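You operate a simulated robot arm through the tools that you are given. There is no shell and no other tool.

You are at the controls of a simulated robot arm. One attempt, no reset.

## Task
Put the curling iron away cold in the narrow tray.
Fine: switch off, wait till its band is grey, then dial to LOW, unplug it and lay it in; the black plug stays out on the vanity.

The check looks at the end state, three seconds after you hand in, the way a careful person would. Anything else that was tipped, shoved, dropped, spilled or broken makes it a failure.

## Robot
A 6-joint arm with a two-finger parallel gripper, fixed in place. Base frame: the origin is on the floor under the middle of its stand, x ahead of it, y to its left, z up. Units: m, rad, N and s.
With the tool pointing down near the work surface it reaches from about 0.2 to 0.84 m from the base axis. Its first joint turns from -2.897 to 2.897 rad. Payload 3.91 kg.
Tool frame: the origin (TCP) lies between the finger pads and is the grasp point; the fingertips stand 0.03 m ahead of it; z points along the fingers, y is the line along which they close. The gripper opens to 0.11 m. The fingers are 0.02 m wide and 0.01 m thick; the gripper's body (0.048 by 0.112 m) begins 0.055 m behind the TCP.
Orientation is that of the tool frame in the base frame, as a unit quaternion [x, y, z, w]. With the fingers straight down and closing along the base's y, the tool's x points along the base's -x, its y along +y and its z along -z.

## Interface
- The arm moves only by the tool nudge_tool. Its argument "motion" is a list of rows, each a list of 2 entries, a list of its own where there are three numbers: the shift along the base's x, y, z in units of 50 mm (1.0 is 50 mm), then the turn, a rotation vector about the base's x, y, z in units of 4 degrees (1.0 is 4 degrees). In form: [[[x, y, z], [ax, ay, az]], ...]. A call has 1 to 20 rows; each row shifts and turns the commanded pose from where the row before left it. "gripper" is the closure, from 0 (fully open) to 1 (shut), set as the call begins (left out, the last holds). A call with a number of a shift or a turn outside -1 to 1 is refused whole. A row lasts 0.2 s, in which the tool goes at most 0.05 m and 0.15 rad; a call with a longer step from one row to the next is refused whole, and so is a gripper value outside its range. Where a pose cannot be reached the arm comes as near as it can. A force on the tool above 70 N (or 10 N above the force at the start of the call, whichever is more), or a blocked arm, ends the call early, and 0.2 s more pass. The fingers move at their own pace (about 0.108 m/s each) and stop on an object; they squeeze with about 30 N. The grip force told is the motor's: it shows also when the fingers shut on nothing. Time passes only in rows, and 0.2 s behind the last, so rows that do not move let the fingers close. It gives the time, the measured TCP pose, the force on the tool (base axes), the opening and the grip force at its end, in the units of the frame above (readings bear some noise), with the torque about the TCP (base axes, N m) and any sound that the robot's microphone picked up.
- Cameras (640 x 400 px; columns grow to the right, rows downward): "scene" is fixed at [0.2189, 0.6503, 1.4776]; the picture's right is [-0.85, -0.53, 0.00], its down [-0.38, 0.60, -0.71] and it looks along [0.37, -0.60, -0.71] (base axes); focal length 375 px, centre (320, 200). "wrist" rides on the gripper at [0.077, 0.007, -0.114] in the tool frame; the picture's right is [-0.09, 1.00, 0.00], its down [-0.80, -0.07, -0.59] and it looks along [-0.59, -0.05, 0.80] (tool axes); focal length 270 px, centre (320, 200). There is no depth. A picture from a camera that has moved, and an enlarged one, comes with that camera's place and axes in the base frame and with its lens.
- snapshot(camera): a new picture of that camera. The clock stands still meanwhile.
- lift_body(by): slides the trunk up (or, below 0, down) by that many m; the arm rides with it, the base frame stays. It gives what a move gives, with no picture.
- inspect(camera, box): a new picture of the part [left, top, right, bottom] of that camera's present view, enlarged. The clock stands still meanwhile.
- close_job(): hands the job in; it is judged then, once.

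Nothing tells you positions but the pictures and the camera data. Unless the task says otherwise, let go and move clear before handing in.

The tools are called after ">>>" as a command line: name --argument value ..., lists and objects as JSON in quotes. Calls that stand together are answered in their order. nudge_tool: Moves the arm, as the interface text tells. Its arguments: {"type":"object","properties":{"motion":{"type":"array","items":{"type":"array"}},"gripper":{"type":"number"}},"required":["motion"]} The other tools are called the same way: lift_body (by) moves the trunk up or down; snapshot (camera) takes a picture; inspect (camera, box) takes an enlarged picture of a part of a camera's view; close_job () hands the job in.

At the start:

```text
time: 0.0
tool_pos: [0.3449, 0.243, 1.0938]
orientation: [0.0, 1.0, 0.0, 0.0]
ft_force: [0.8, -0.6, -1.4]
ft_torque: [-0.01, 0.02, 0.0]
grip_width: 0.1102
grasp_force: 0.1
trunk travel left (down, up): [-0.375, 0.165]
```

scene: 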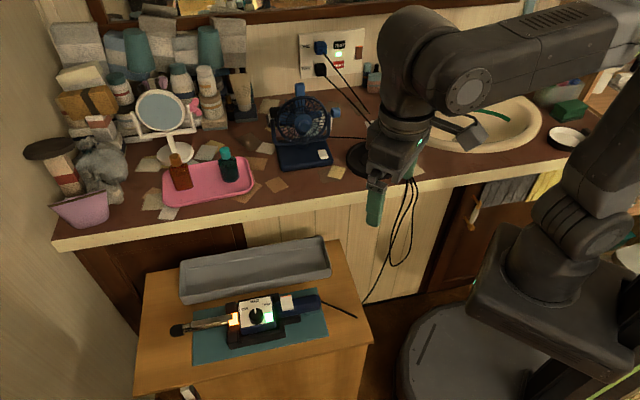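
wrist: 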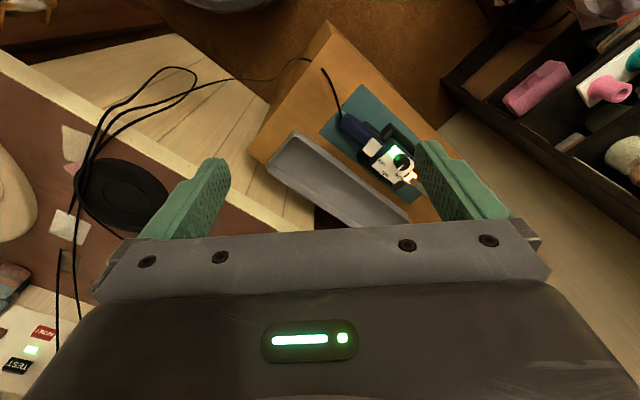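

I see a low cabinet with a grey narrow tray and a curling iron on a teal mat, a vanity with a wall outlet holding two plugs, and the arm above the vanity. I'll look closer at the iron, outlet and surroundings first.

>>> inspect --camera "scene" --box '[160, 270, 370, 360]'

>>> inspect --camera "scene" --box '[280, 20, 400, 100]'

>>> inspect --camera "wrist" --box '[240, 60, 460, 230]'

>>> inspect --camera "scene" --box '[240, 60, 480, 210]'

```text
3.05 times, centred on (265, 315) of scene
camera zoom: at [0.2189, 0.6503, 1.4776], right [-0.85, -0.53, 0.0], down [-0.38, 0.6, -0.71], along [0.37, -0.6, -0.71], focal length 1142 px, centre (488, -150)
```

zoom: 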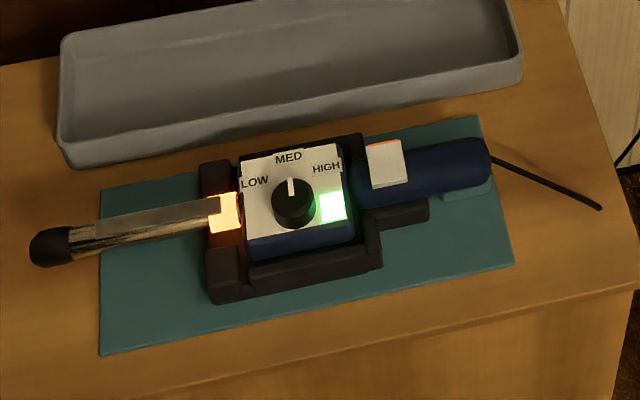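

```text
5.00 times, centred on (340, 60) of scene
camera zoom: at [0.2189, 0.6503, 1.4776], right [-0.85, -0.53, 0.0], down [-0.38, 0.6, -0.71], along [0.37, -0.6, -0.71], focal length 1874 px, centre (220, 900)
```

zoom: 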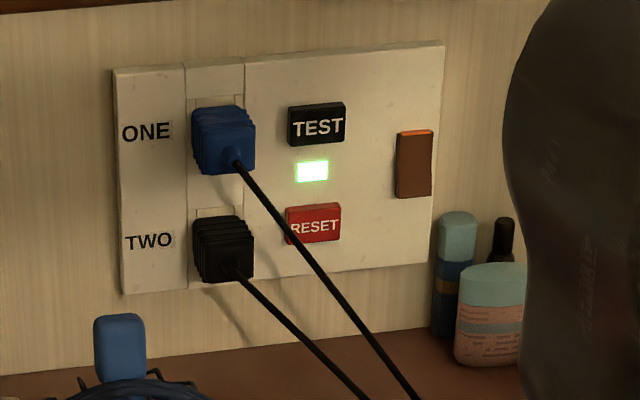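

```text
2.35 times, centred on (350, 145) of wrist
camera zoom: at [0.2695, 0.25, 1.2101], right [0.09, 1.0, 0.0], down [0.8, -0.07, 0.59], along [0.59, -0.05, -0.8], focal length 636 px, centre (249, 329)
```

zoom: 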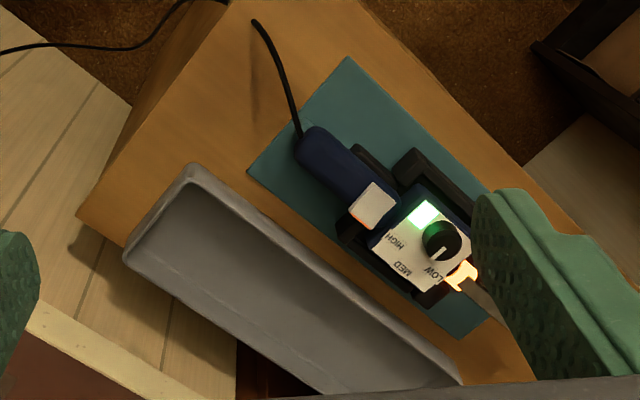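

```text
2.67 times, centred on (360, 135) of scene
camera zoom: at [0.2189, 0.6503, 1.4776], right [-0.85, -0.53, 0.0], down [-0.38, 0.6, -0.71], along [0.37, -0.6, -0.71], focal length 999 px, centre (213, 373)
```

zoom: 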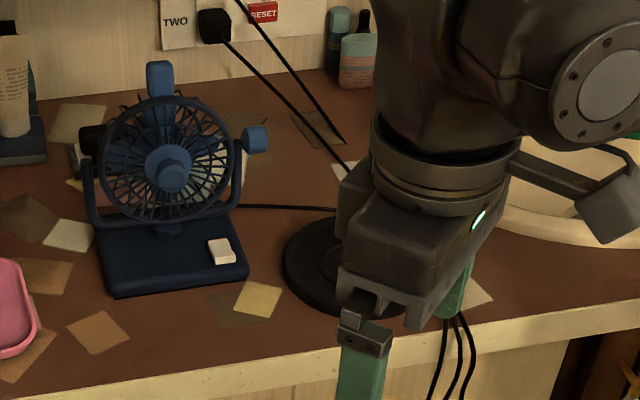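

I put the iron's knob at about (0.54, 0.39, 0.73), with its axis at about 45° to base x and its tip to the upper-left. The outlet LED is at about (0.82, -0.43, 0.93). I'm turning the tool 45° and moving closer so the wrist camera can see the iron's switch and dial.

>>> nudge_tool --motion '[[[0.142, 0.062, -0.2], [0, 0, 0.9375]], [[0.142, 0.062, -0.2], [0, 0, 0.9375]], [[0.142, 0.062, -0.2], [0, 0, 0.9375]], [[0.142, 0.062, -0.2], [0, 0, 0.9375]], [[0.142, 0.062, -0.2], [0, 0, 0.9375]], [[0.142, 0.062, -0.2], [0, 0, 0.9375]], [[0.142, 0.062, -0.2], [0, 0, 0.9375]], [[0.142, 0.062, -0.2], [0, 0, 0.9375]], [[0.142, 0.062, -0.2], [0, 0, 0.9375]], [[0.142, 0.062, -0.2], [0, 0, 0.9375]], [[0.142, 0.062, -0.2], [0, 0, 0.9375]], [[0.142, 0.062, -0.2], [0, 0, 0.9375]]]'

>>> snapshot --camera "wrist"

>>> snapshot --camera "scene"

```text
time: 2.6
tool_pos: [0.4321, 0.2805, 0.9742]
orientation: [-0.382, 0.924, -0.001, 0.0]
ft_force: [-0.1, -0.6, -0.5]
ft_torque: [0.0, 0.0, 0.02]
grip_width: 0.1099
grasp_force: 0.0
trunk travel left (down, up): [-0.375, 0.165]
```

```text
taken
camera wrist: at [0.3733, 0.231, 1.0891], right [-0.64, 0.77, 0.0], down [0.62, 0.52, 0.59], along [0.46, 0.38, -0.8], focal length 270 px, centre (320, 200)
```

wrist: 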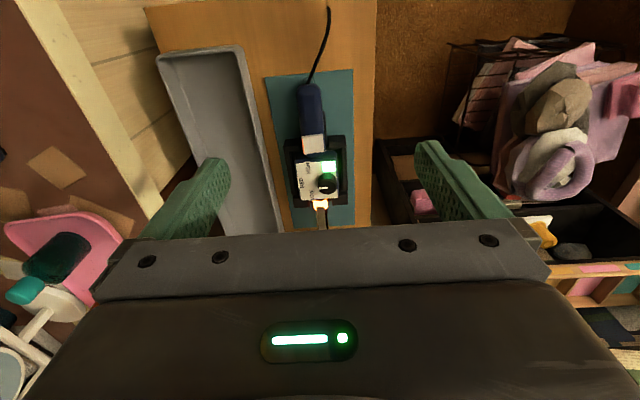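

```text
taken
```

scene: 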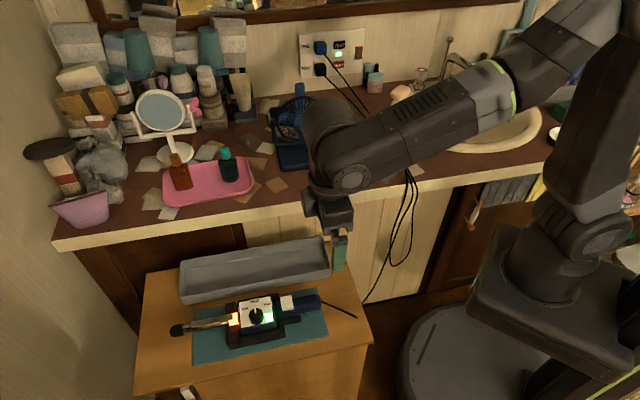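

>>> inspect --camera "wrist" --box '[260, 70, 370, 230]'

>>> inspect --camera "wrist" --box '[140, 0, 380, 240]'

>>> inspect --camera "scene" --box '[220, 285, 330, 355]'

>>> inspect --camera "scene" --box '[290, 20, 400, 130]'

```text
2.50 times, centred on (315, 150) of wrist
camera zoom: at [0.3733, 0.231, 1.0891], right [-0.64, 0.77, 0.0], down [0.62, 0.52, 0.59], along [0.46, 0.38, -0.8], focal length 676 px, centre (332, 325)
```

zoom: 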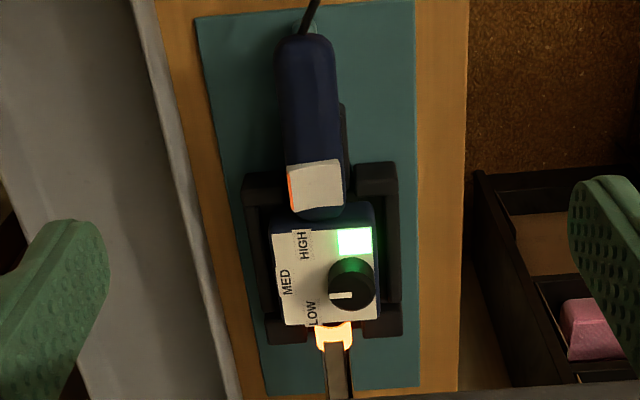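

```text
1.67 times, centred on (260, 120) of wrist
camera zoom: at [0.3733, 0.231, 1.0891], right [-0.64, 0.77, 0.0], down [0.62, 0.52, 0.59], along [0.46, 0.38, -0.8], focal length 450 px, centre (420, 333)
```

zoom: 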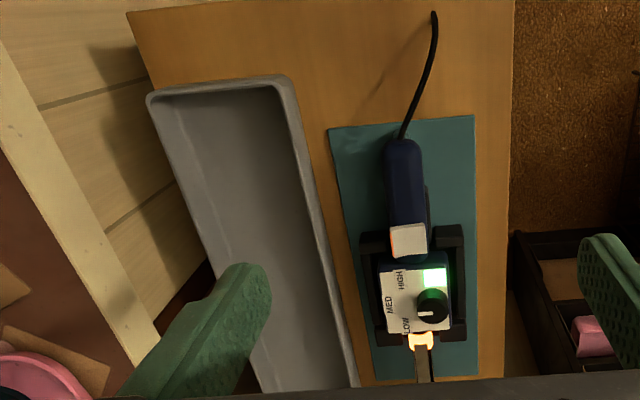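

```text
5.71 times, centred on (275, 320) of scene
camera zoom: at [0.2189, 0.6503, 1.4776], right [-0.85, -0.53, 0.0], down [-0.38, 0.6, -0.71], along [0.37, -0.6, -0.71], focal length 2141 px, centre (577, -486)
```

zoom: 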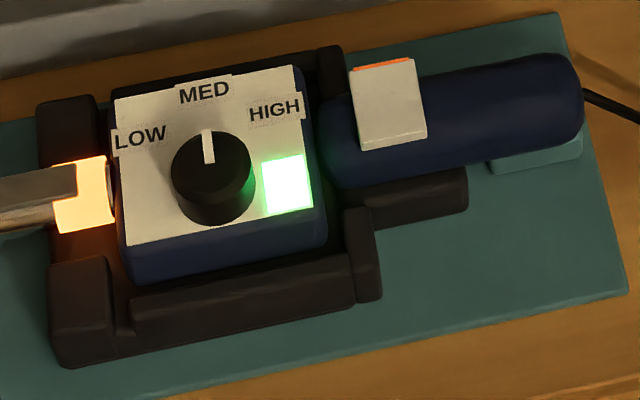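

```text
3.64 times, centred on (345, 75) of scene
camera zoom: at [0.2189, 0.6503, 1.4776], right [-0.85, -0.53, 0.0], down [-0.38, 0.6, -0.71], along [0.37, -0.6, -0.71], focal length 1363 px, centre (229, 654)
```

zoom: 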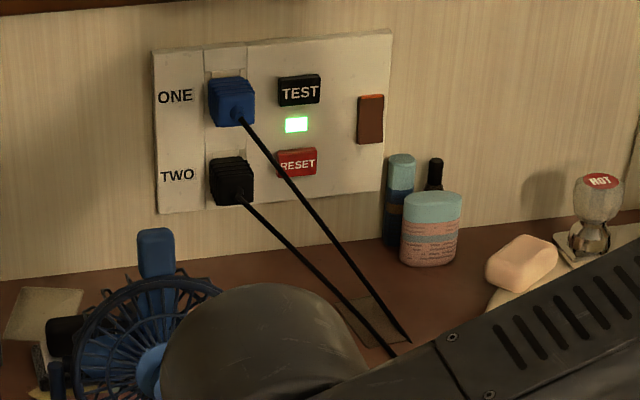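

The switch is a white rocker at about (0.505, 0.330, 0.733). Its orange-edged end on the tray side is raised, so that's the end to press. I'm closing the fingers, hovering above it and taking a closer look.

>>> nudge_tool --motion '[[[0.32, 0.168, -0.576], [0, 0, 0]], [[0.32, 0.168, -0.576], [0, 0, 0]], [[0.32, 0.168, -0.576], [0, 0, 0]], [[0.32, 0.168, -0.576], [0, 0, 0]], [[0.32, 0.168, -0.576], [0, 0, 0]]]' --gripper 1

>>> snapshot --camera "wrist"

>>> inspect --camera "scene" --box '[200, 240, 360, 360]'

>>> inspect --camera "scene" --box '[380, 180, 440, 320]'

```text
time: 3.8
tool_pos: [0.5124, 0.3227, 0.8304]
orientation: [-0.383, 0.924, 0.0, -0.001]
ft_force: [0.4, -0.6, -0.7]
ft_torque: [0.0, -0.01, -0.04]
grip_width: 0.0
grasp_force: 30.1
trunk travel left (down, up): [-0.375, 0.165]
```

```text
taken
camera wrist: at [0.4531, 0.2735, 0.9455], right [-0.64, 0.77, 0.0], down [0.62, 0.52, 0.59], along [0.46, 0.38, -0.8], focal length 270 px, centre (320, 200)
```

wrist: 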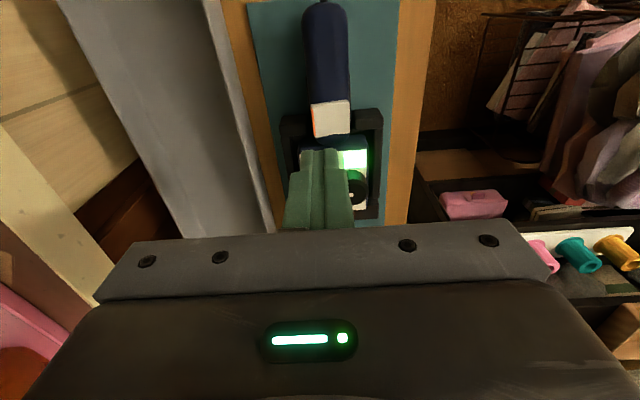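

```text
3.33 times, centred on (280, 300) of scene
camera zoom: at [0.2189, 0.6503, 1.4776], right [-0.85, -0.53, 0.0], down [-0.38, 0.6, -0.71], along [0.37, -0.6, -0.71], focal length 1249 px, centre (453, -133)
```

zoom: 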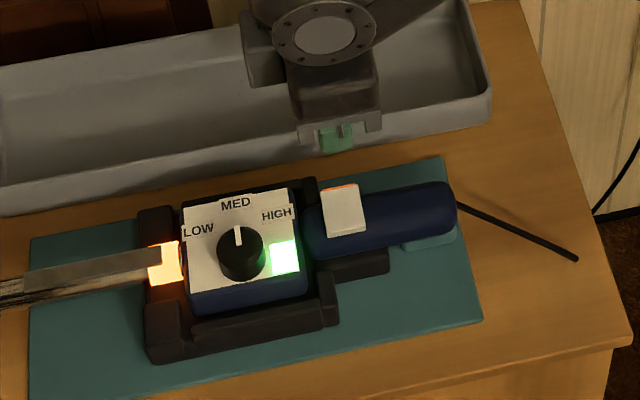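

```text
2.86 times, centred on (410, 250) of scene
camera zoom: at [0.2189, 0.6503, 1.4776], right [-0.85, -0.53, 0.0], down [-0.38, 0.6, -0.71], along [0.37, -0.6, -0.71], focal length 1071 px, centre (63, 57)
```

zoom: 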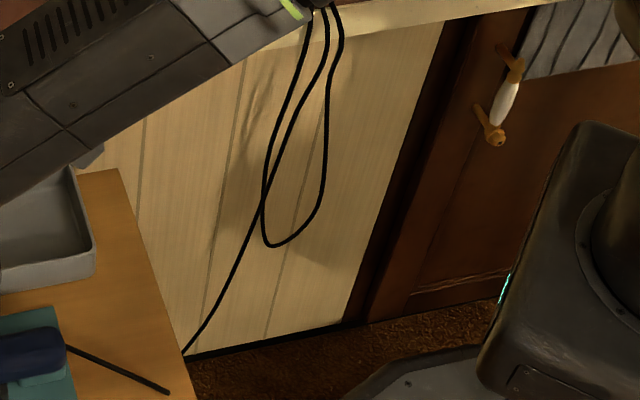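

>>> inspect --camera "wrist" --box '[270, 70, 390, 220]'

```text
2.67 times, centred on (330, 145) of wrist
camera zoom: at [0.4531, 0.2735, 0.9455], right [-0.64, 0.77, 0.0], down [0.62, 0.52, 0.59], along [0.46, 0.38, -0.8], focal length 721 px, centre (293, 347)
```

zoom: 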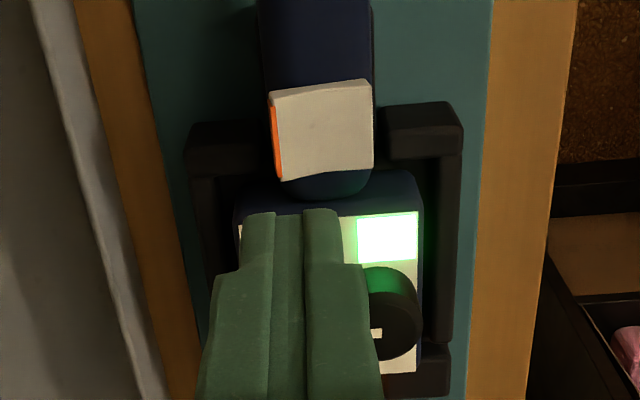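

The fingertips are centred over the raised end of the rocker. I'm lowering them in small steps to press it.

>>> nudge_tool --motion '[[[0, 0, -0.4], [0, 0, 0]], [[0, 0, -0.4], [0, 0, 0]], [[0, 0, -0.3], [0, 0, 0]], [[0, 0, -0.06], [0, 0, 0]], [[0, 0, -0.06], [0, 0, 0]]]'

>>> inspect --camera "wrist" --box '[230, 70, 410, 220]'

>>> inspect --camera "scene" --box '[220, 270, 330, 355]'

```text
time: 5.0
tool_pos: [0.5127, 0.3228, 0.7696]
orientation: [-0.383, 0.924, -0.001, 0.001]
ft_force: [-0.9, 0.0, 0.1]
ft_torque: [-0.03, 0.01, -0.02]
grip_width: 0.0
grasp_force: 29.6
trunk travel left (down, up): [-0.375, 0.165]
```

```text
2.67 times, centred on (320, 145) of wrist
camera zoom: at [0.4528, 0.2736, 0.885], right [-0.64, 0.77, 0.0], down [0.62, 0.52, 0.59], along [0.46, 0.38, -0.8], focal length 721 px, centre (320, 347)
```

zoom: 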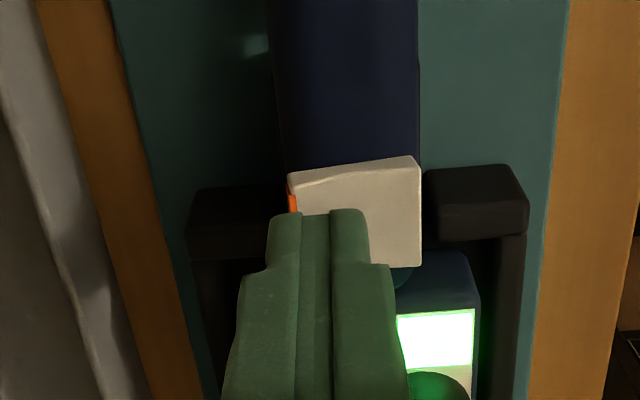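

```text
4.71 times, centred on (275, 312) of scene
camera zoom: at [0.2189, 0.6503, 1.4776], right [-0.85, -0.53, 0.0], down [-0.38, 0.6, -0.71], along [0.37, -0.6, -0.71], focal length 1763 px, centre (532, -329)
```

zoom: 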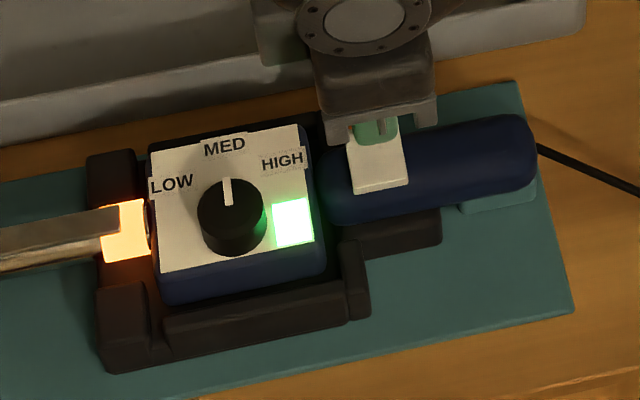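

I'm lined up on the orange-edged end with no contact yet. I'll keep pressing in 2 mm steps.

>>> nudge_tool --motion '[[[0, 0, -0.04], [0, 0, 0]], [[0, 0, -0.04], [0, 0, 0]], [[0, 0, -0.02], [0, 0, 0]]]'

>>> inspect --camera "scene" --box '[220, 270, 330, 355]'

```text
time: 5.8
tool_pos: [0.5115, 0.3239, 0.7659]
orientation: [-0.382, 0.924, 0.0, 0.001]
ft_force: [-0.3, -1.4, 1.6]
ft_torque: [-0.04, 0.0, -0.03]
grip_width: 0.0
grasp_force: 30.0
trunk travel left (down, up): [-0.375, 0.165]
```

```text
4.71 times, centred on (275, 312) of scene
camera zoom: at [0.2189, 0.6503, 1.4776], right [-0.85, -0.53, 0.0], down [-0.38, 0.6, -0.71], along [0.37, -0.6, -0.71], focal length 1763 px, centre (532, -329)
```

zoom: 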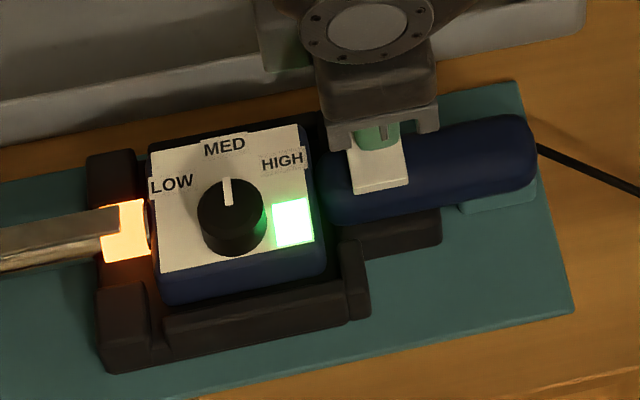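

Light contact has begun. I'll continue down.

>>> nudge_tool --motion '[[[0, 0, -0.04], [0, 0, 0]], [[0, 0, -0.04], [0, 0, 0]], [[0, 0, -0.04], [0, 0, 0]]]'

>>> inspect --camera "scene" --box '[220, 270, 330, 355]'

```text
time: 6.6
tool_pos: [0.5106, 0.3225, 0.7616]
orientation: [-0.382, 0.924, 0.0, 0.003]
ft_force: [1.5, -2.3, 21.6]
ft_torque: [0.09, 0.15, 0.0]
grip_width: 0.0
grasp_force: 30.2
trunk travel left (down, up): [-0.375, 0.165]
```

```text
4.71 times, centred on (275, 312) of scene
camera zoom: at [0.2189, 0.6503, 1.4776], right [-0.85, -0.53, 0.0], down [-0.38, 0.6, -0.71], along [0.37, -0.6, -0.71], focal length 1763 px, centre (532, -329)
```

zoom: 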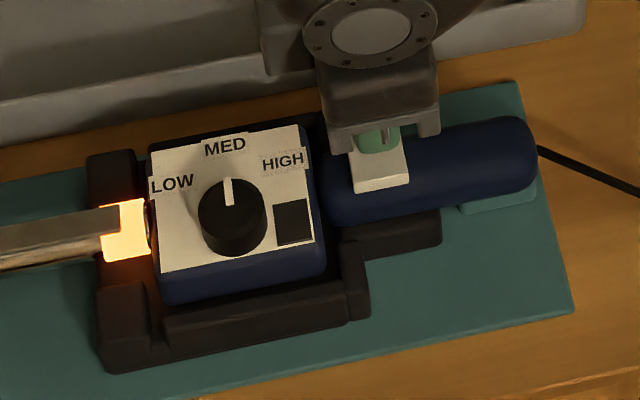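

The green lamp went dark, so the iron is off. I'm lifting straight up, then waiting for the band to go grey.

>>> nudge_tool --motion '[[[0, 0, 0.2], [0, 0, 0]], [[0, 0, 0.6], [0, 0, 0]], [[0, 0, 0.8], [0, 0, 0]], [[0, 0, 0.8], [0, 0, 0]], [[0, 0, 0], [0, 0, 0]], [[0, 0, 0], [0, 0, 0]], [[0, 0, 0], [0, 0, 0]], [[0, 0, 0], [0, 0, 0]], [[0, 0, 0], [0, 0, 0]], [[0, 0, 0], [0, 0, 0]], [[0, 0, 0], [0, 0, 0]], [[0, 0, 0], [0, 0, 0]], [[0, 0, 0], [0, 0, 0]], [[0, 0, 0], [0, 0, 0]], [[0, 0, 0], [0, 0, 0]], [[0, 0, 0], [0, 0, 0]], [[0, 0, 0], [0, 0, 0]], [[0, 0, 0], [0, 0, 0]], [[0, 0, 0], [0, 0, 0]], [[0, 0, 0], [0, 0, 0]]]'

>>> inspect --camera "scene" --box '[160, 270, 330, 360]'

>>> inspect --camera "wrist" --box '[230, 70, 410, 220]'

```text
time: 10.8
tool_pos: [0.5114, 0.323, 0.8795]
orientation: [-0.383, 0.924, -0.001, 0.0]
ft_force: [-0.2, -0.1, 0.2]
ft_torque: [0.02, 0.0, 0.03]
grip_width: 0.0
grasp_force: 30.1
trunk travel left (down, up): [-0.375, 0.165]
```

```text
3.76 times, centred on (245, 315) of scene
camera zoom: at [0.2189, 0.6503, 1.4776], right [-0.85, -0.53, 0.0], down [-0.38, 0.6, -0.71], along [0.37, -0.6, -0.71], focal length 1411 px, centre (602, -233)
```

zoom: 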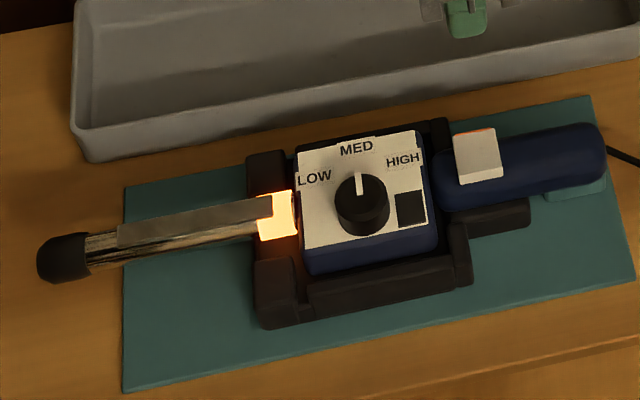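

```text
2.67 times, centred on (320, 145) of wrist
camera zoom: at [0.4521, 0.2721, 0.9945], right [-0.64, 0.77, 0.0], down [0.62, 0.52, 0.59], along [0.46, 0.38, -0.8], focal length 721 px, centre (320, 347)
```

zoom: 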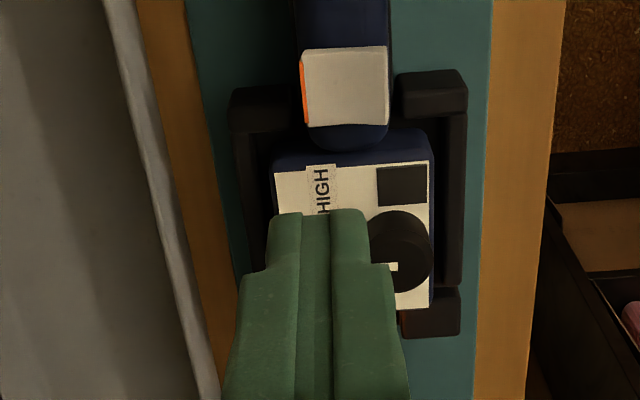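

The green lamp is off but the band still glows. While it cools I'll move the wrist camera up and over to survey the outlet, cords and vanity top.

>>> nudge_tool --motion '[[[0, 0, 0.95], [0, 0, 0]], [[0, 0, 0.95], [0, 0, 0]], [[0, 0, 0.95], [0, 0, 0]], [[0, 0, 0.95], [0, 0, 0]], [[-0.075, -0.34, 0.06], [0, 0, -1]], [[-0.075, -0.34, 0.06], [0, 0, -1]], [[-0.075, -0.34, 0.06], [0, 0, -1]], [[-0.075, -0.34, 0.06], [0, 0, -1]], [[-0.075, -0.34, 0.06], [0, 0, -1]], [[-0.075, -0.34, 0.06], [0, 0, -1]], [[-0.075, -0.34, 0.06], [0, 0, -1]], [[-0.075, -0.34, 0.06], [0, 0, -1]], [[-0.075, -0.34, 0.06], [0, 0, -1]], [[-0.075, -0.34, 0.06], [0, 0, -1]], [[-0.075, -0.34, 0.06], [0, 0, -1]], [[-0.075, -0.34, 0.06], [0, 0, -1]], [[-0.075, -0.34, 0.06], [0, 0, -1]], [[-0.075, -0.34, 0.06], [0, 0, -1]], [[-0.075, -0.34, 0.06], [0, 0, -1]], [[-0.075, -0.34, 0.06], [0, 0, -1]]]'

>>> snapshot --camera "wrist"

>>> snapshot --camera "scene"

```text
time: 15.0
tool_pos: [0.4515, 0.0507, 1.1164]
orientation: [0.167, 0.986, 0.0, 0.0]
ft_force: [-0.4, -0.3, -0.4]
ft_torque: [0.03, 0.0, 0.03]
grip_width: 0.0001
grasp_force: 29.9
trunk travel left (down, up): [-0.375, 0.165]
```

```text
taken
camera wrist: at [0.3807, 0.082, 1.2319], right [0.41, 0.91, 0.0], down [0.73, -0.33, 0.59], along [0.54, -0.24, -0.8], focal length 270 px, centre (320, 200)
```

wrist: 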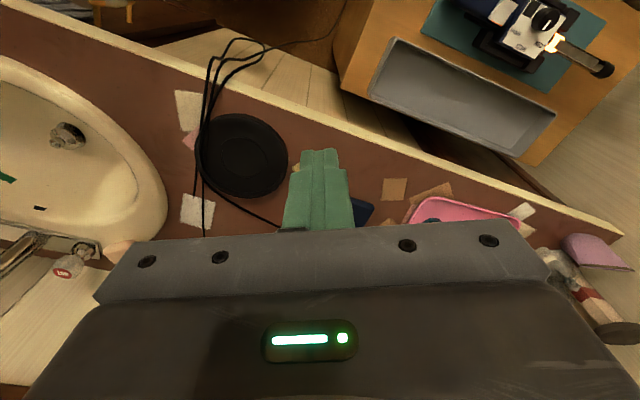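

```text
taken
```

scene: 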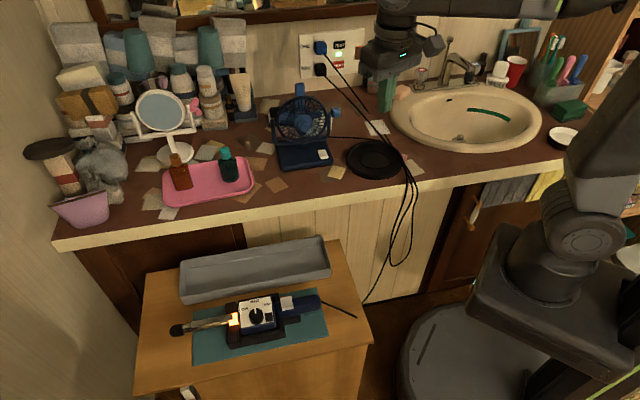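

>>> inspect --camera "scene" --box '[240, 20, 440, 200]'

>>> inspect --camera "scene" --box '[340, 130, 440, 320]'

>>> inspect --camera "scene" --box '[160, 290, 260, 350]'

>>> inspect --camera "wrist" --box '[140, 20, 400, 240]'

```text
2.22 times, centred on (340, 110) of scene
camera zoom: at [0.2189, 0.6503, 1.4776], right [-0.85, -0.53, 0.0], down [-0.38, 0.6, -0.71], along [0.37, -0.6, -0.71], focal length 833 px, centre (276, 400)
```

zoom: 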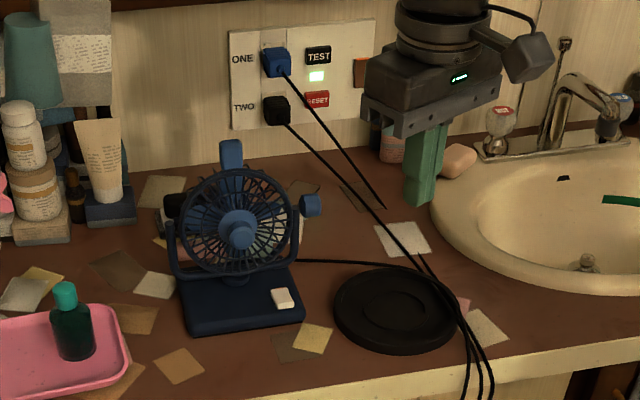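

```text
2.11 times, centred on (390, 225) of scene
camera zoom: at [0.2189, 0.6503, 1.4776], right [-0.85, -0.53, 0.0], down [-0.38, 0.6, -0.71], along [0.37, -0.6, -0.71], focal length 789 px, centre (173, 147)
```

zoom: 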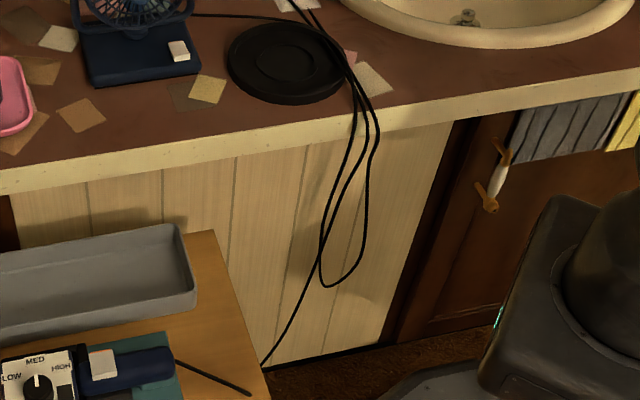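

```text
6.40 times, centred on (210, 320) of scene
camera zoom: at [0.2189, 0.6503, 1.4776], right [-0.85, -0.53, 0.0], down [-0.38, 0.6, -0.71], along [0.37, -0.6, -0.71], focal length 2398 px, centre (1024, -568)
```

zoom: 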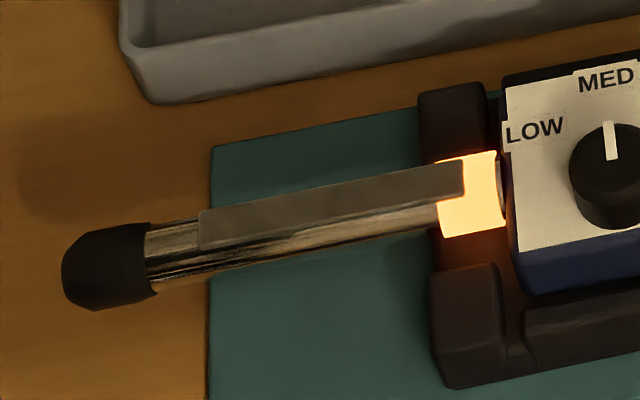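

```text
1.82 times, centred on (270, 130) of wrist
camera zoom: at [0.3807, 0.082, 1.2319], right [0.41, 0.91, 0.0], down [0.73, -0.33, 0.59], along [0.54, -0.24, -0.8], focal length 491 px, centre (411, 327)
```

zoom: 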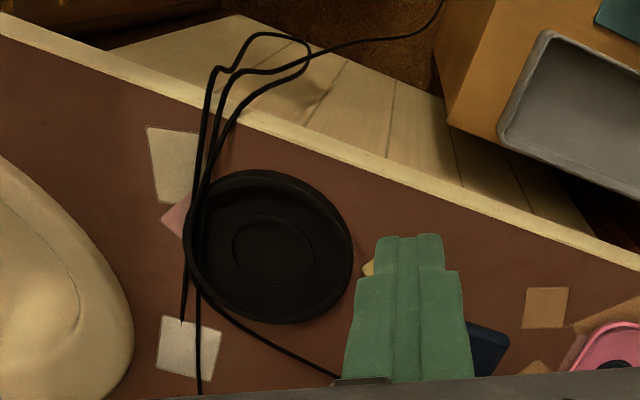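

>>> inspect --camera "scene" --box '[340, 90, 430, 150]'

>>> inspect --camera "scene" --box '[370, 140, 440, 200]'

>>> inspect --camera "scene" --box '[360, 190, 440, 310]'

>>> inspect --camera "wrist" --box '[160, 20, 290, 150]'

>>> inspect --camera "wrist" --box '[160, 130, 290, 240]'

```text
6.67 times, centred on (385, 120) of scene
camera zoom: at [0.2189, 0.6503, 1.4776], right [-0.85, -0.53, 0.0], down [-0.38, 0.6, -0.71], along [0.37, -0.6, -0.71], focal length 2498 px, centre (-113, 733)
```

zoom: 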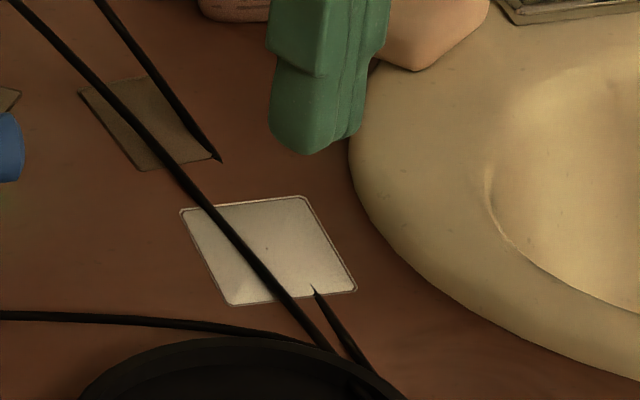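

```text
6.67 times, centred on (405, 170) of scene
camera zoom: at [0.2189, 0.6503, 1.4776], right [-0.85, -0.53, 0.0], down [-0.38, 0.6, -0.71], along [0.37, -0.6, -0.71], focal length 2498 px, centre (-247, 400)
```

zoom: 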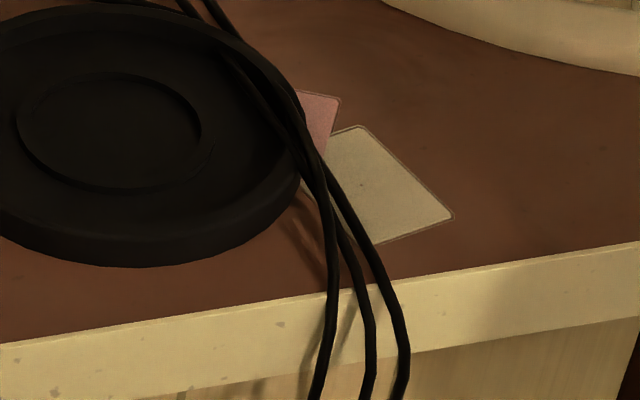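

```text
3.33 times, centred on (400, 250) of scene
camera zoom: at [0.2189, 0.6503, 1.4776], right [-0.85, -0.53, 0.0], down [-0.38, 0.6, -0.71], along [0.37, -0.6, -0.71], focal length 1249 px, centre (53, 33)
```

zoom: 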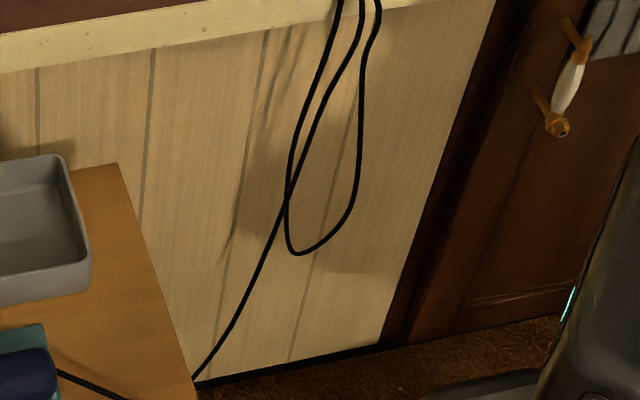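

```text
3.08 times, centred on (225, 85) of wrist
camera zoom: at [0.3807, 0.082, 1.2319], right [0.41, 0.91, 0.0], down [0.73, -0.33, 0.59], along [0.54, -0.24, -0.8], focal length 832 px, centre (612, 554)
```

zoom: 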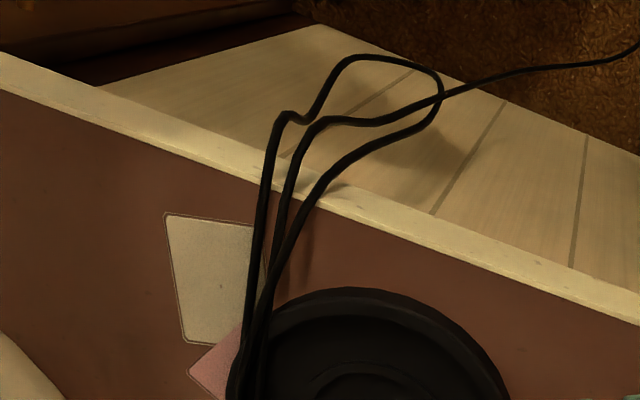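

```text
3.64 times, centred on (225, 185) of wrist
camera zoom: at [0.3807, 0.082, 1.2319], right [0.41, 0.91, 0.0], down [0.73, -0.33, 0.59], along [0.54, -0.24, -0.8], focal length 983 px, centre (666, 254)
```

zoom: 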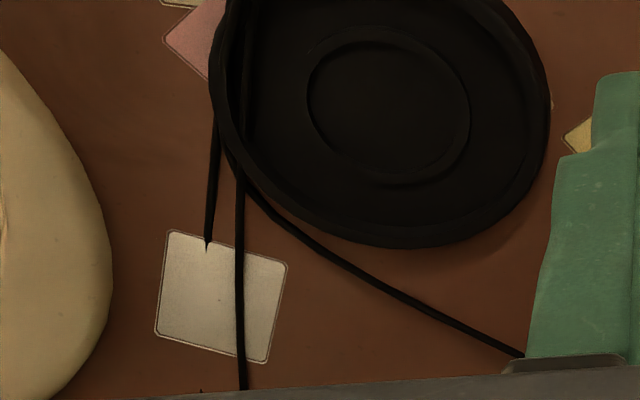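

>>> inspect --camera "scene" --box '[388, 138, 424, 168]'

>>> inspect --camera "scene" --box '[398, 160, 428, 200]'

>>> inspect --camera "wrist" --box '[190, 80, 240, 180]'

>>> inspect --camera "scene" --box '[375, 125, 411, 155]'

```text
13.33 times, centred on (406, 153) of scene
camera zoom: at [0.2189, 0.6503, 1.4776], right [-0.85, -0.53, 0.0], down [-0.38, 0.6, -0.71], along [0.37, -0.6, -0.71], focal length 4996 px, centre (-827, 827)
```

zoom: 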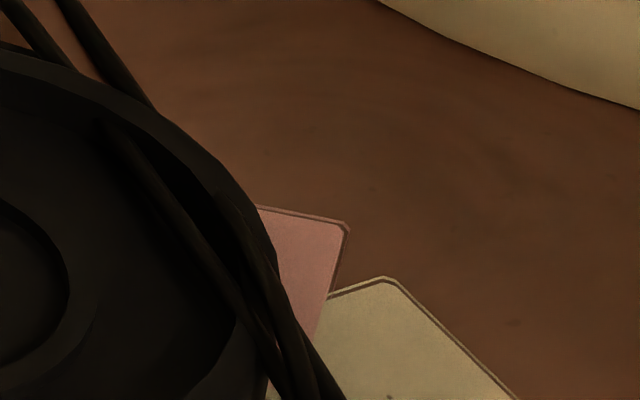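

```text
10.00 times, centred on (413, 180) of scene
camera zoom: at [0.2189, 0.6503, 1.4776], right [-0.85, -0.53, 0.0], down [-0.38, 0.6, -0.71], along [0.37, -0.6, -0.71], focal length 3747 px, centre (-610, 400)
```

zoom: 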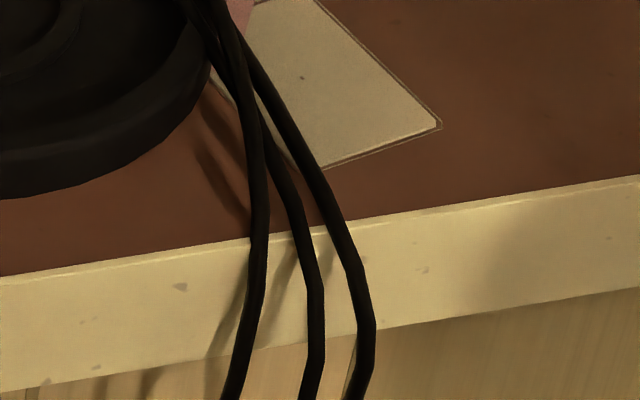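

```text
4.00 times, centred on (215, 130) of wrist
camera zoom: at [0.3807, 0.082, 1.2319], right [0.41, 0.91, 0.0], down [0.73, -0.33, 0.59], along [0.54, -0.24, -0.8], focal length 1081 px, centre (740, 480)
```

zoom: 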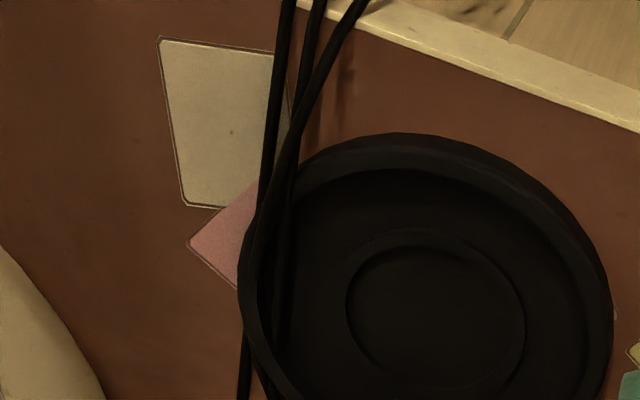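

```text
13.33 times, centred on (393, 140) of scene
camera zoom: at [0.2189, 0.6503, 1.4776], right [-0.85, -0.53, 0.0], down [-0.38, 0.6, -0.71], along [0.37, -0.6, -0.71], focal length 4996 px, centre (-653, 1000)
```

zoom: 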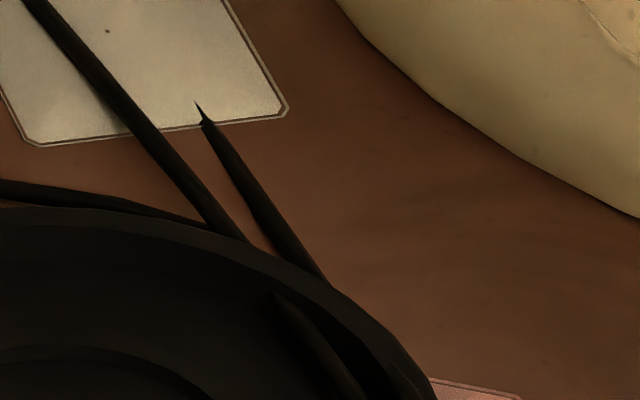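

The middle strand goes to the iron and appears to lead to the black plug; the blue plug's cord seems to be the fan's loop. While the band cools I'm swinging around, tilted 45°, to see the outlet up close.

>>> nudge_tool --motion '[[[0.33, -0.378, 0], [0, 0, -0.9286]], [[0.33, -0.378, 0], [0, 0, -0.9286]], [[0.33, -0.378, 0], [0, 0, -0.9286]], [[0.33, -0.378, 0], [0, 0, -0.9286]], [[0.33, -0.378, 0], [0, 0, -0.9286]], [[0.33, -0.378, 0], [0, 0, -0.9286]], [[0.33, -0.378, 0], [0, 0, -0.9286]], [[0.2, -0.2, 0], [-0.9944, -0.9944, 0]], [[0.2, -0.2, 0], [-0.9944, -0.9944, 0]], [[0.2, -0.2, 0], [-0.9944, -0.9944, 0]], [[0.2, -0.2, 0], [-0.9944, -0.9944, 0]], [[0.2, -0.2, 0], [-0.9944, -0.9944, 0]], [[0, 0, 0], [-0.9944, -0.9944, 0]], [[0, 0, 0], [-0.9944, -0.9944, 0]], [[0, 0, 0], [-0.9944, -0.9944, 0]]]'

>>> snapshot --camera "wrist"

>>> snapshot --camera "scene"

```text
time: 18.2
tool_pos: [0.6164, -0.1324, 1.1169]
orientation: [0.352, 0.854, -0.146, 0.354]
ft_force: [-0.7, -0.1, 0.0]
ft_torque: [-0.01, 0.01, -0.02]
grip_width: 0.0
grasp_force: 29.8
trunk travel left (down, up): [-0.375, 0.165]
```

```text
taken
camera wrist: at [0.5251, -0.0307, 1.1443], right [0.75, 0.66, 0.06], down [0.05, -0.15, 0.99], along [0.66, -0.73, -0.15], focal length 270 px, centre (320, 200)
```

wrist: 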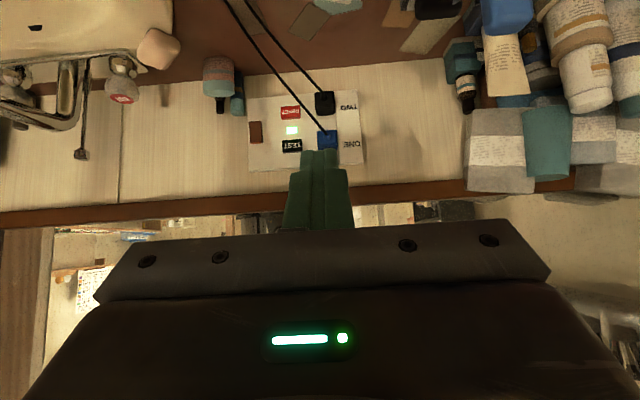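

```text
taken
```

scene: 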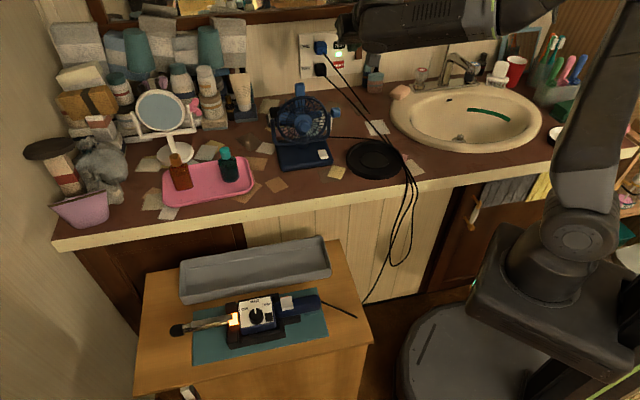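

>>> inspect --camera "wrist" --box '[230, 60, 380, 180]'

>>> inspect --camera "scene" --box '[290, 20, 370, 90]'

>>> inspect --camera "scene" --box '[160, 290, 280, 350]'

```text
3.33 times, centred on (305, 120) of wrist
camera zoom: at [0.5251, -0.0307, 1.1443], right [0.75, 0.66, 0.06], down [0.05, -0.15, 0.99], along [0.66, -0.73, -0.15], focal length 901 px, centre (370, 467)
```

zoom: 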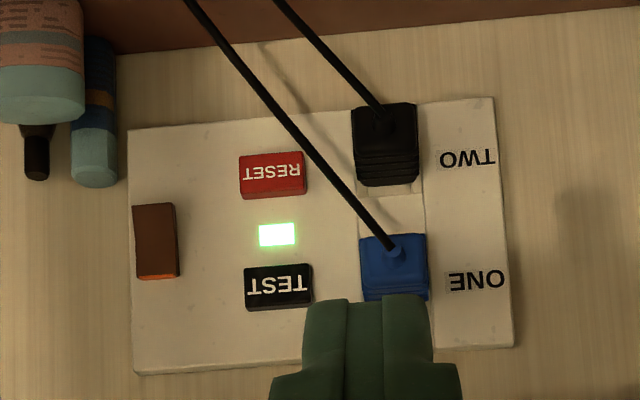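

```text
5.71 times, centred on (330, 55) of scene
camera zoom: at [0.2189, 0.6503, 1.4776], right [-0.85, -0.53, 0.0], down [-0.38, 0.6, -0.71], along [0.37, -0.6, -0.71], focal length 2141 px, centre (263, 1029)
```

zoom: 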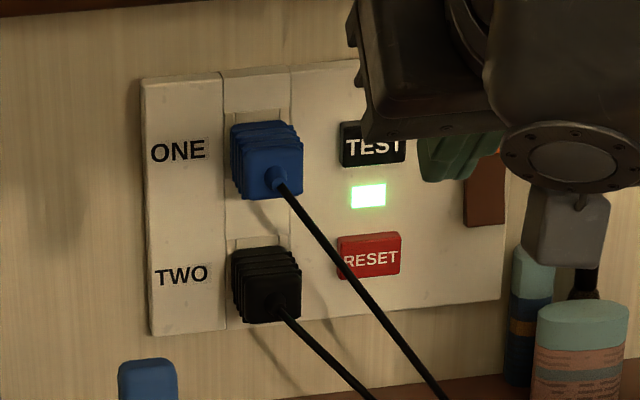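

```text
5.33 times, centred on (220, 320) of scene
camera zoom: at [0.2189, 0.6503, 1.4776], right [-0.85, -0.53, 0.0], down [-0.38, 0.6, -0.71], along [0.37, -0.6, -0.71], focal length 1998 px, centre (853, -440)
```

zoom: 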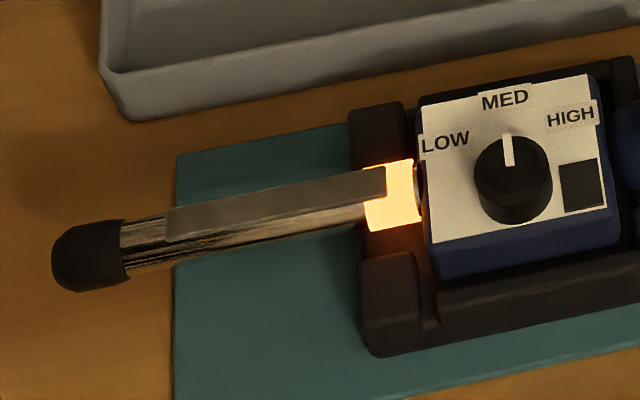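

The band is still glowing. The plugs are about 33 mm wide and sit at s≈0.345 along the wall: black at z≈0.898, blue at z≈0.976, with the plate face at d≈0.875. I'm going back above the iron's dial while it cools.

>>> nudge_tool --motion '[[[-0.2, 0.2, 0], [0.9944, 0.9944, 0]], [[-0.2, 0.2, 0], [0.9944, 0.9944, 0]], [[-0.2, 0.2, 0], [0.9944, 0.9944, 0]], [[-0.2, 0.2, 0], [0.9944, 0.9944, 0]], [[-0.2, 0.2, 0], [0.9944, 0.9944, 0]], [[-0.2, 0.2, 0], [0.9944, 0.9944, 0]], [[-0.2, 0.2, 0], [0.9944, 0.9944, 0]], [[-0.2, 0.2, 0], [0.9944, 0.9944, 0]], [[0, 0.52, 0], [0, 0, 1]], [[0, 0.52, 0], [0, 0, 1]], [[0, 0.52, 0], [0, 0, 1]], [[0, 0.52, 0], [0, 0, 1]], [[0, 0.52, 0], [0, 0, 1]], [[0, 0.52, 0], [0, 0, 1]], [[0, 0.52, 0], [0, 0, 1]], [[0, 0.52, 0], [0, 0, 1]], [[0, 0.52, 0], [0, 0, 1]], [[0, 0.52, 0], [0, 0, 1]], [[0, 0.52, 0], [0, 0, 1]], [[0, 0.52, 0], [0, 0, 1]]]'

>>> inspect --camera "scene" --box '[160, 290, 280, 350]'

```text
time: 22.4
tool_pos: [0.536, 0.2609, 1.1159]
orientation: [-0.027, 1.0, 0.0, 0.0]
ft_force: [-0.6, -1.7, -0.4]
ft_torque: [0.01, 0.01, 0.0]
grip_width: 0.0
grasp_force: 29.8
trunk travel left (down, up): [-0.375, 0.165]
```

```text
5.33 times, centred on (220, 320) of scene
camera zoom: at [0.2189, 0.6503, 1.4776], right [-0.85, -0.53, 0.0], down [-0.38, 0.6, -0.71], along [0.37, -0.6, -0.71], focal length 1998 px, centre (853, -440)
```

zoom: 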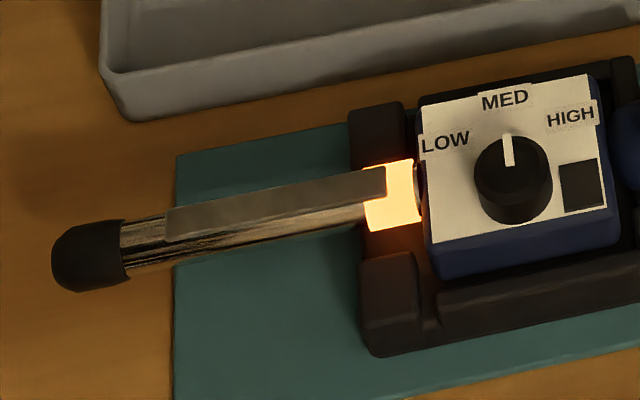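

Still glowing. I'm opening the fingers to about 60 mm and moving above the dial, then waiting there.

>>> nudge_tool --motion '[[[0.017, 0.371, -0.731], [0, 0, 0.69]], [[0.017, 0.371, -0.731], [0, 0, 0.69]], [[0.017, 0.371, -0.731], [0, 0, 0.69]], [[0.017, 0.371, -0.731], [0, 0, 0.69]], [[0.017, 0.371, -0.731], [0, 0, 0.69]], [[0.017, 0.371, -0.731], [0, 0, 0.69]], [[0.017, 0.371, -0.731], [0, 0, 0.69]], [[0, 0, 0], [0, 0, 0]], [[0, 0, 0], [0, 0, 0]], [[0, 0, 0], [0, 0, 0]], [[0, 0, 0], [0, 0, 0]], [[0, 0, 0], [0, 0, 0]], [[0, 0, 0], [0, 0, 0]], [[0, 0, 0], [0, 0, 0]], [[0, 0, 0], [0, 0, 0]], [[0, 0, 0], [0, 0, 0]], [[0, 0, 0], [0, 0, 0]], [[0, 0, 0], [0, 0, 0]], [[0, 0, 0], [0, 0, 0]], [[0, 0, 0], [0, 0, 0]]]' --gripper 0.45

>>> snapshot --camera "wrist"

>>> inspect --camera "scene" --box '[160, 270, 320, 360]'

```text
time: 26.6
tool_pos: [0.544, 0.3898, 0.8634]
orientation: [-0.194, 0.981, 0.0, 0.0]
ft_force: [0.2, -0.4, 0.1]
ft_torque: [-0.01, 0.0, -0.01]
grip_width: 0.0605
grasp_force: 0.0
trunk travel left (down, up): [-0.375, 0.165]
```

```text
taken
camera wrist: at [0.47, 0.3672, 0.9789], right [-0.3, 0.95, 0.0], down [0.77, 0.24, 0.59], along [0.57, 0.18, -0.8], focal length 270 px, centre (320, 200)
```

wrist: 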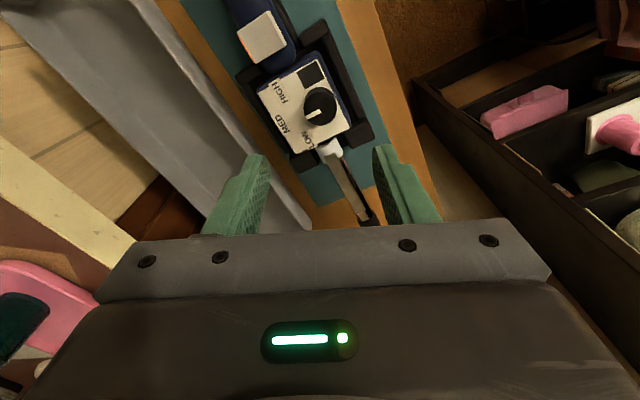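

```text
4.00 times, centred on (240, 315) of scene
camera zoom: at [0.2189, 0.6503, 1.4776], right [-0.85, -0.53, 0.0], down [-0.38, 0.6, -0.71], along [0.37, -0.6, -0.71], focal length 1499 px, centre (640, -260)
```

zoom: 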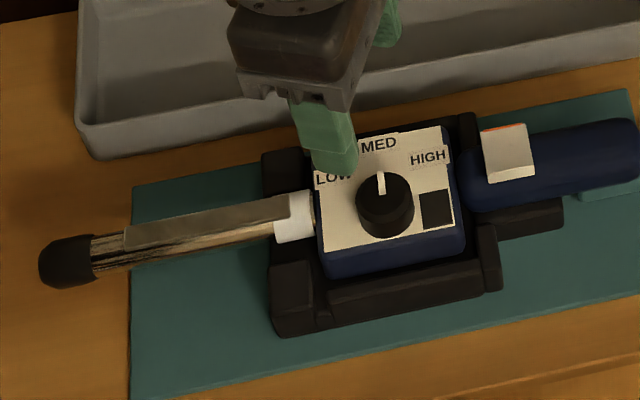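

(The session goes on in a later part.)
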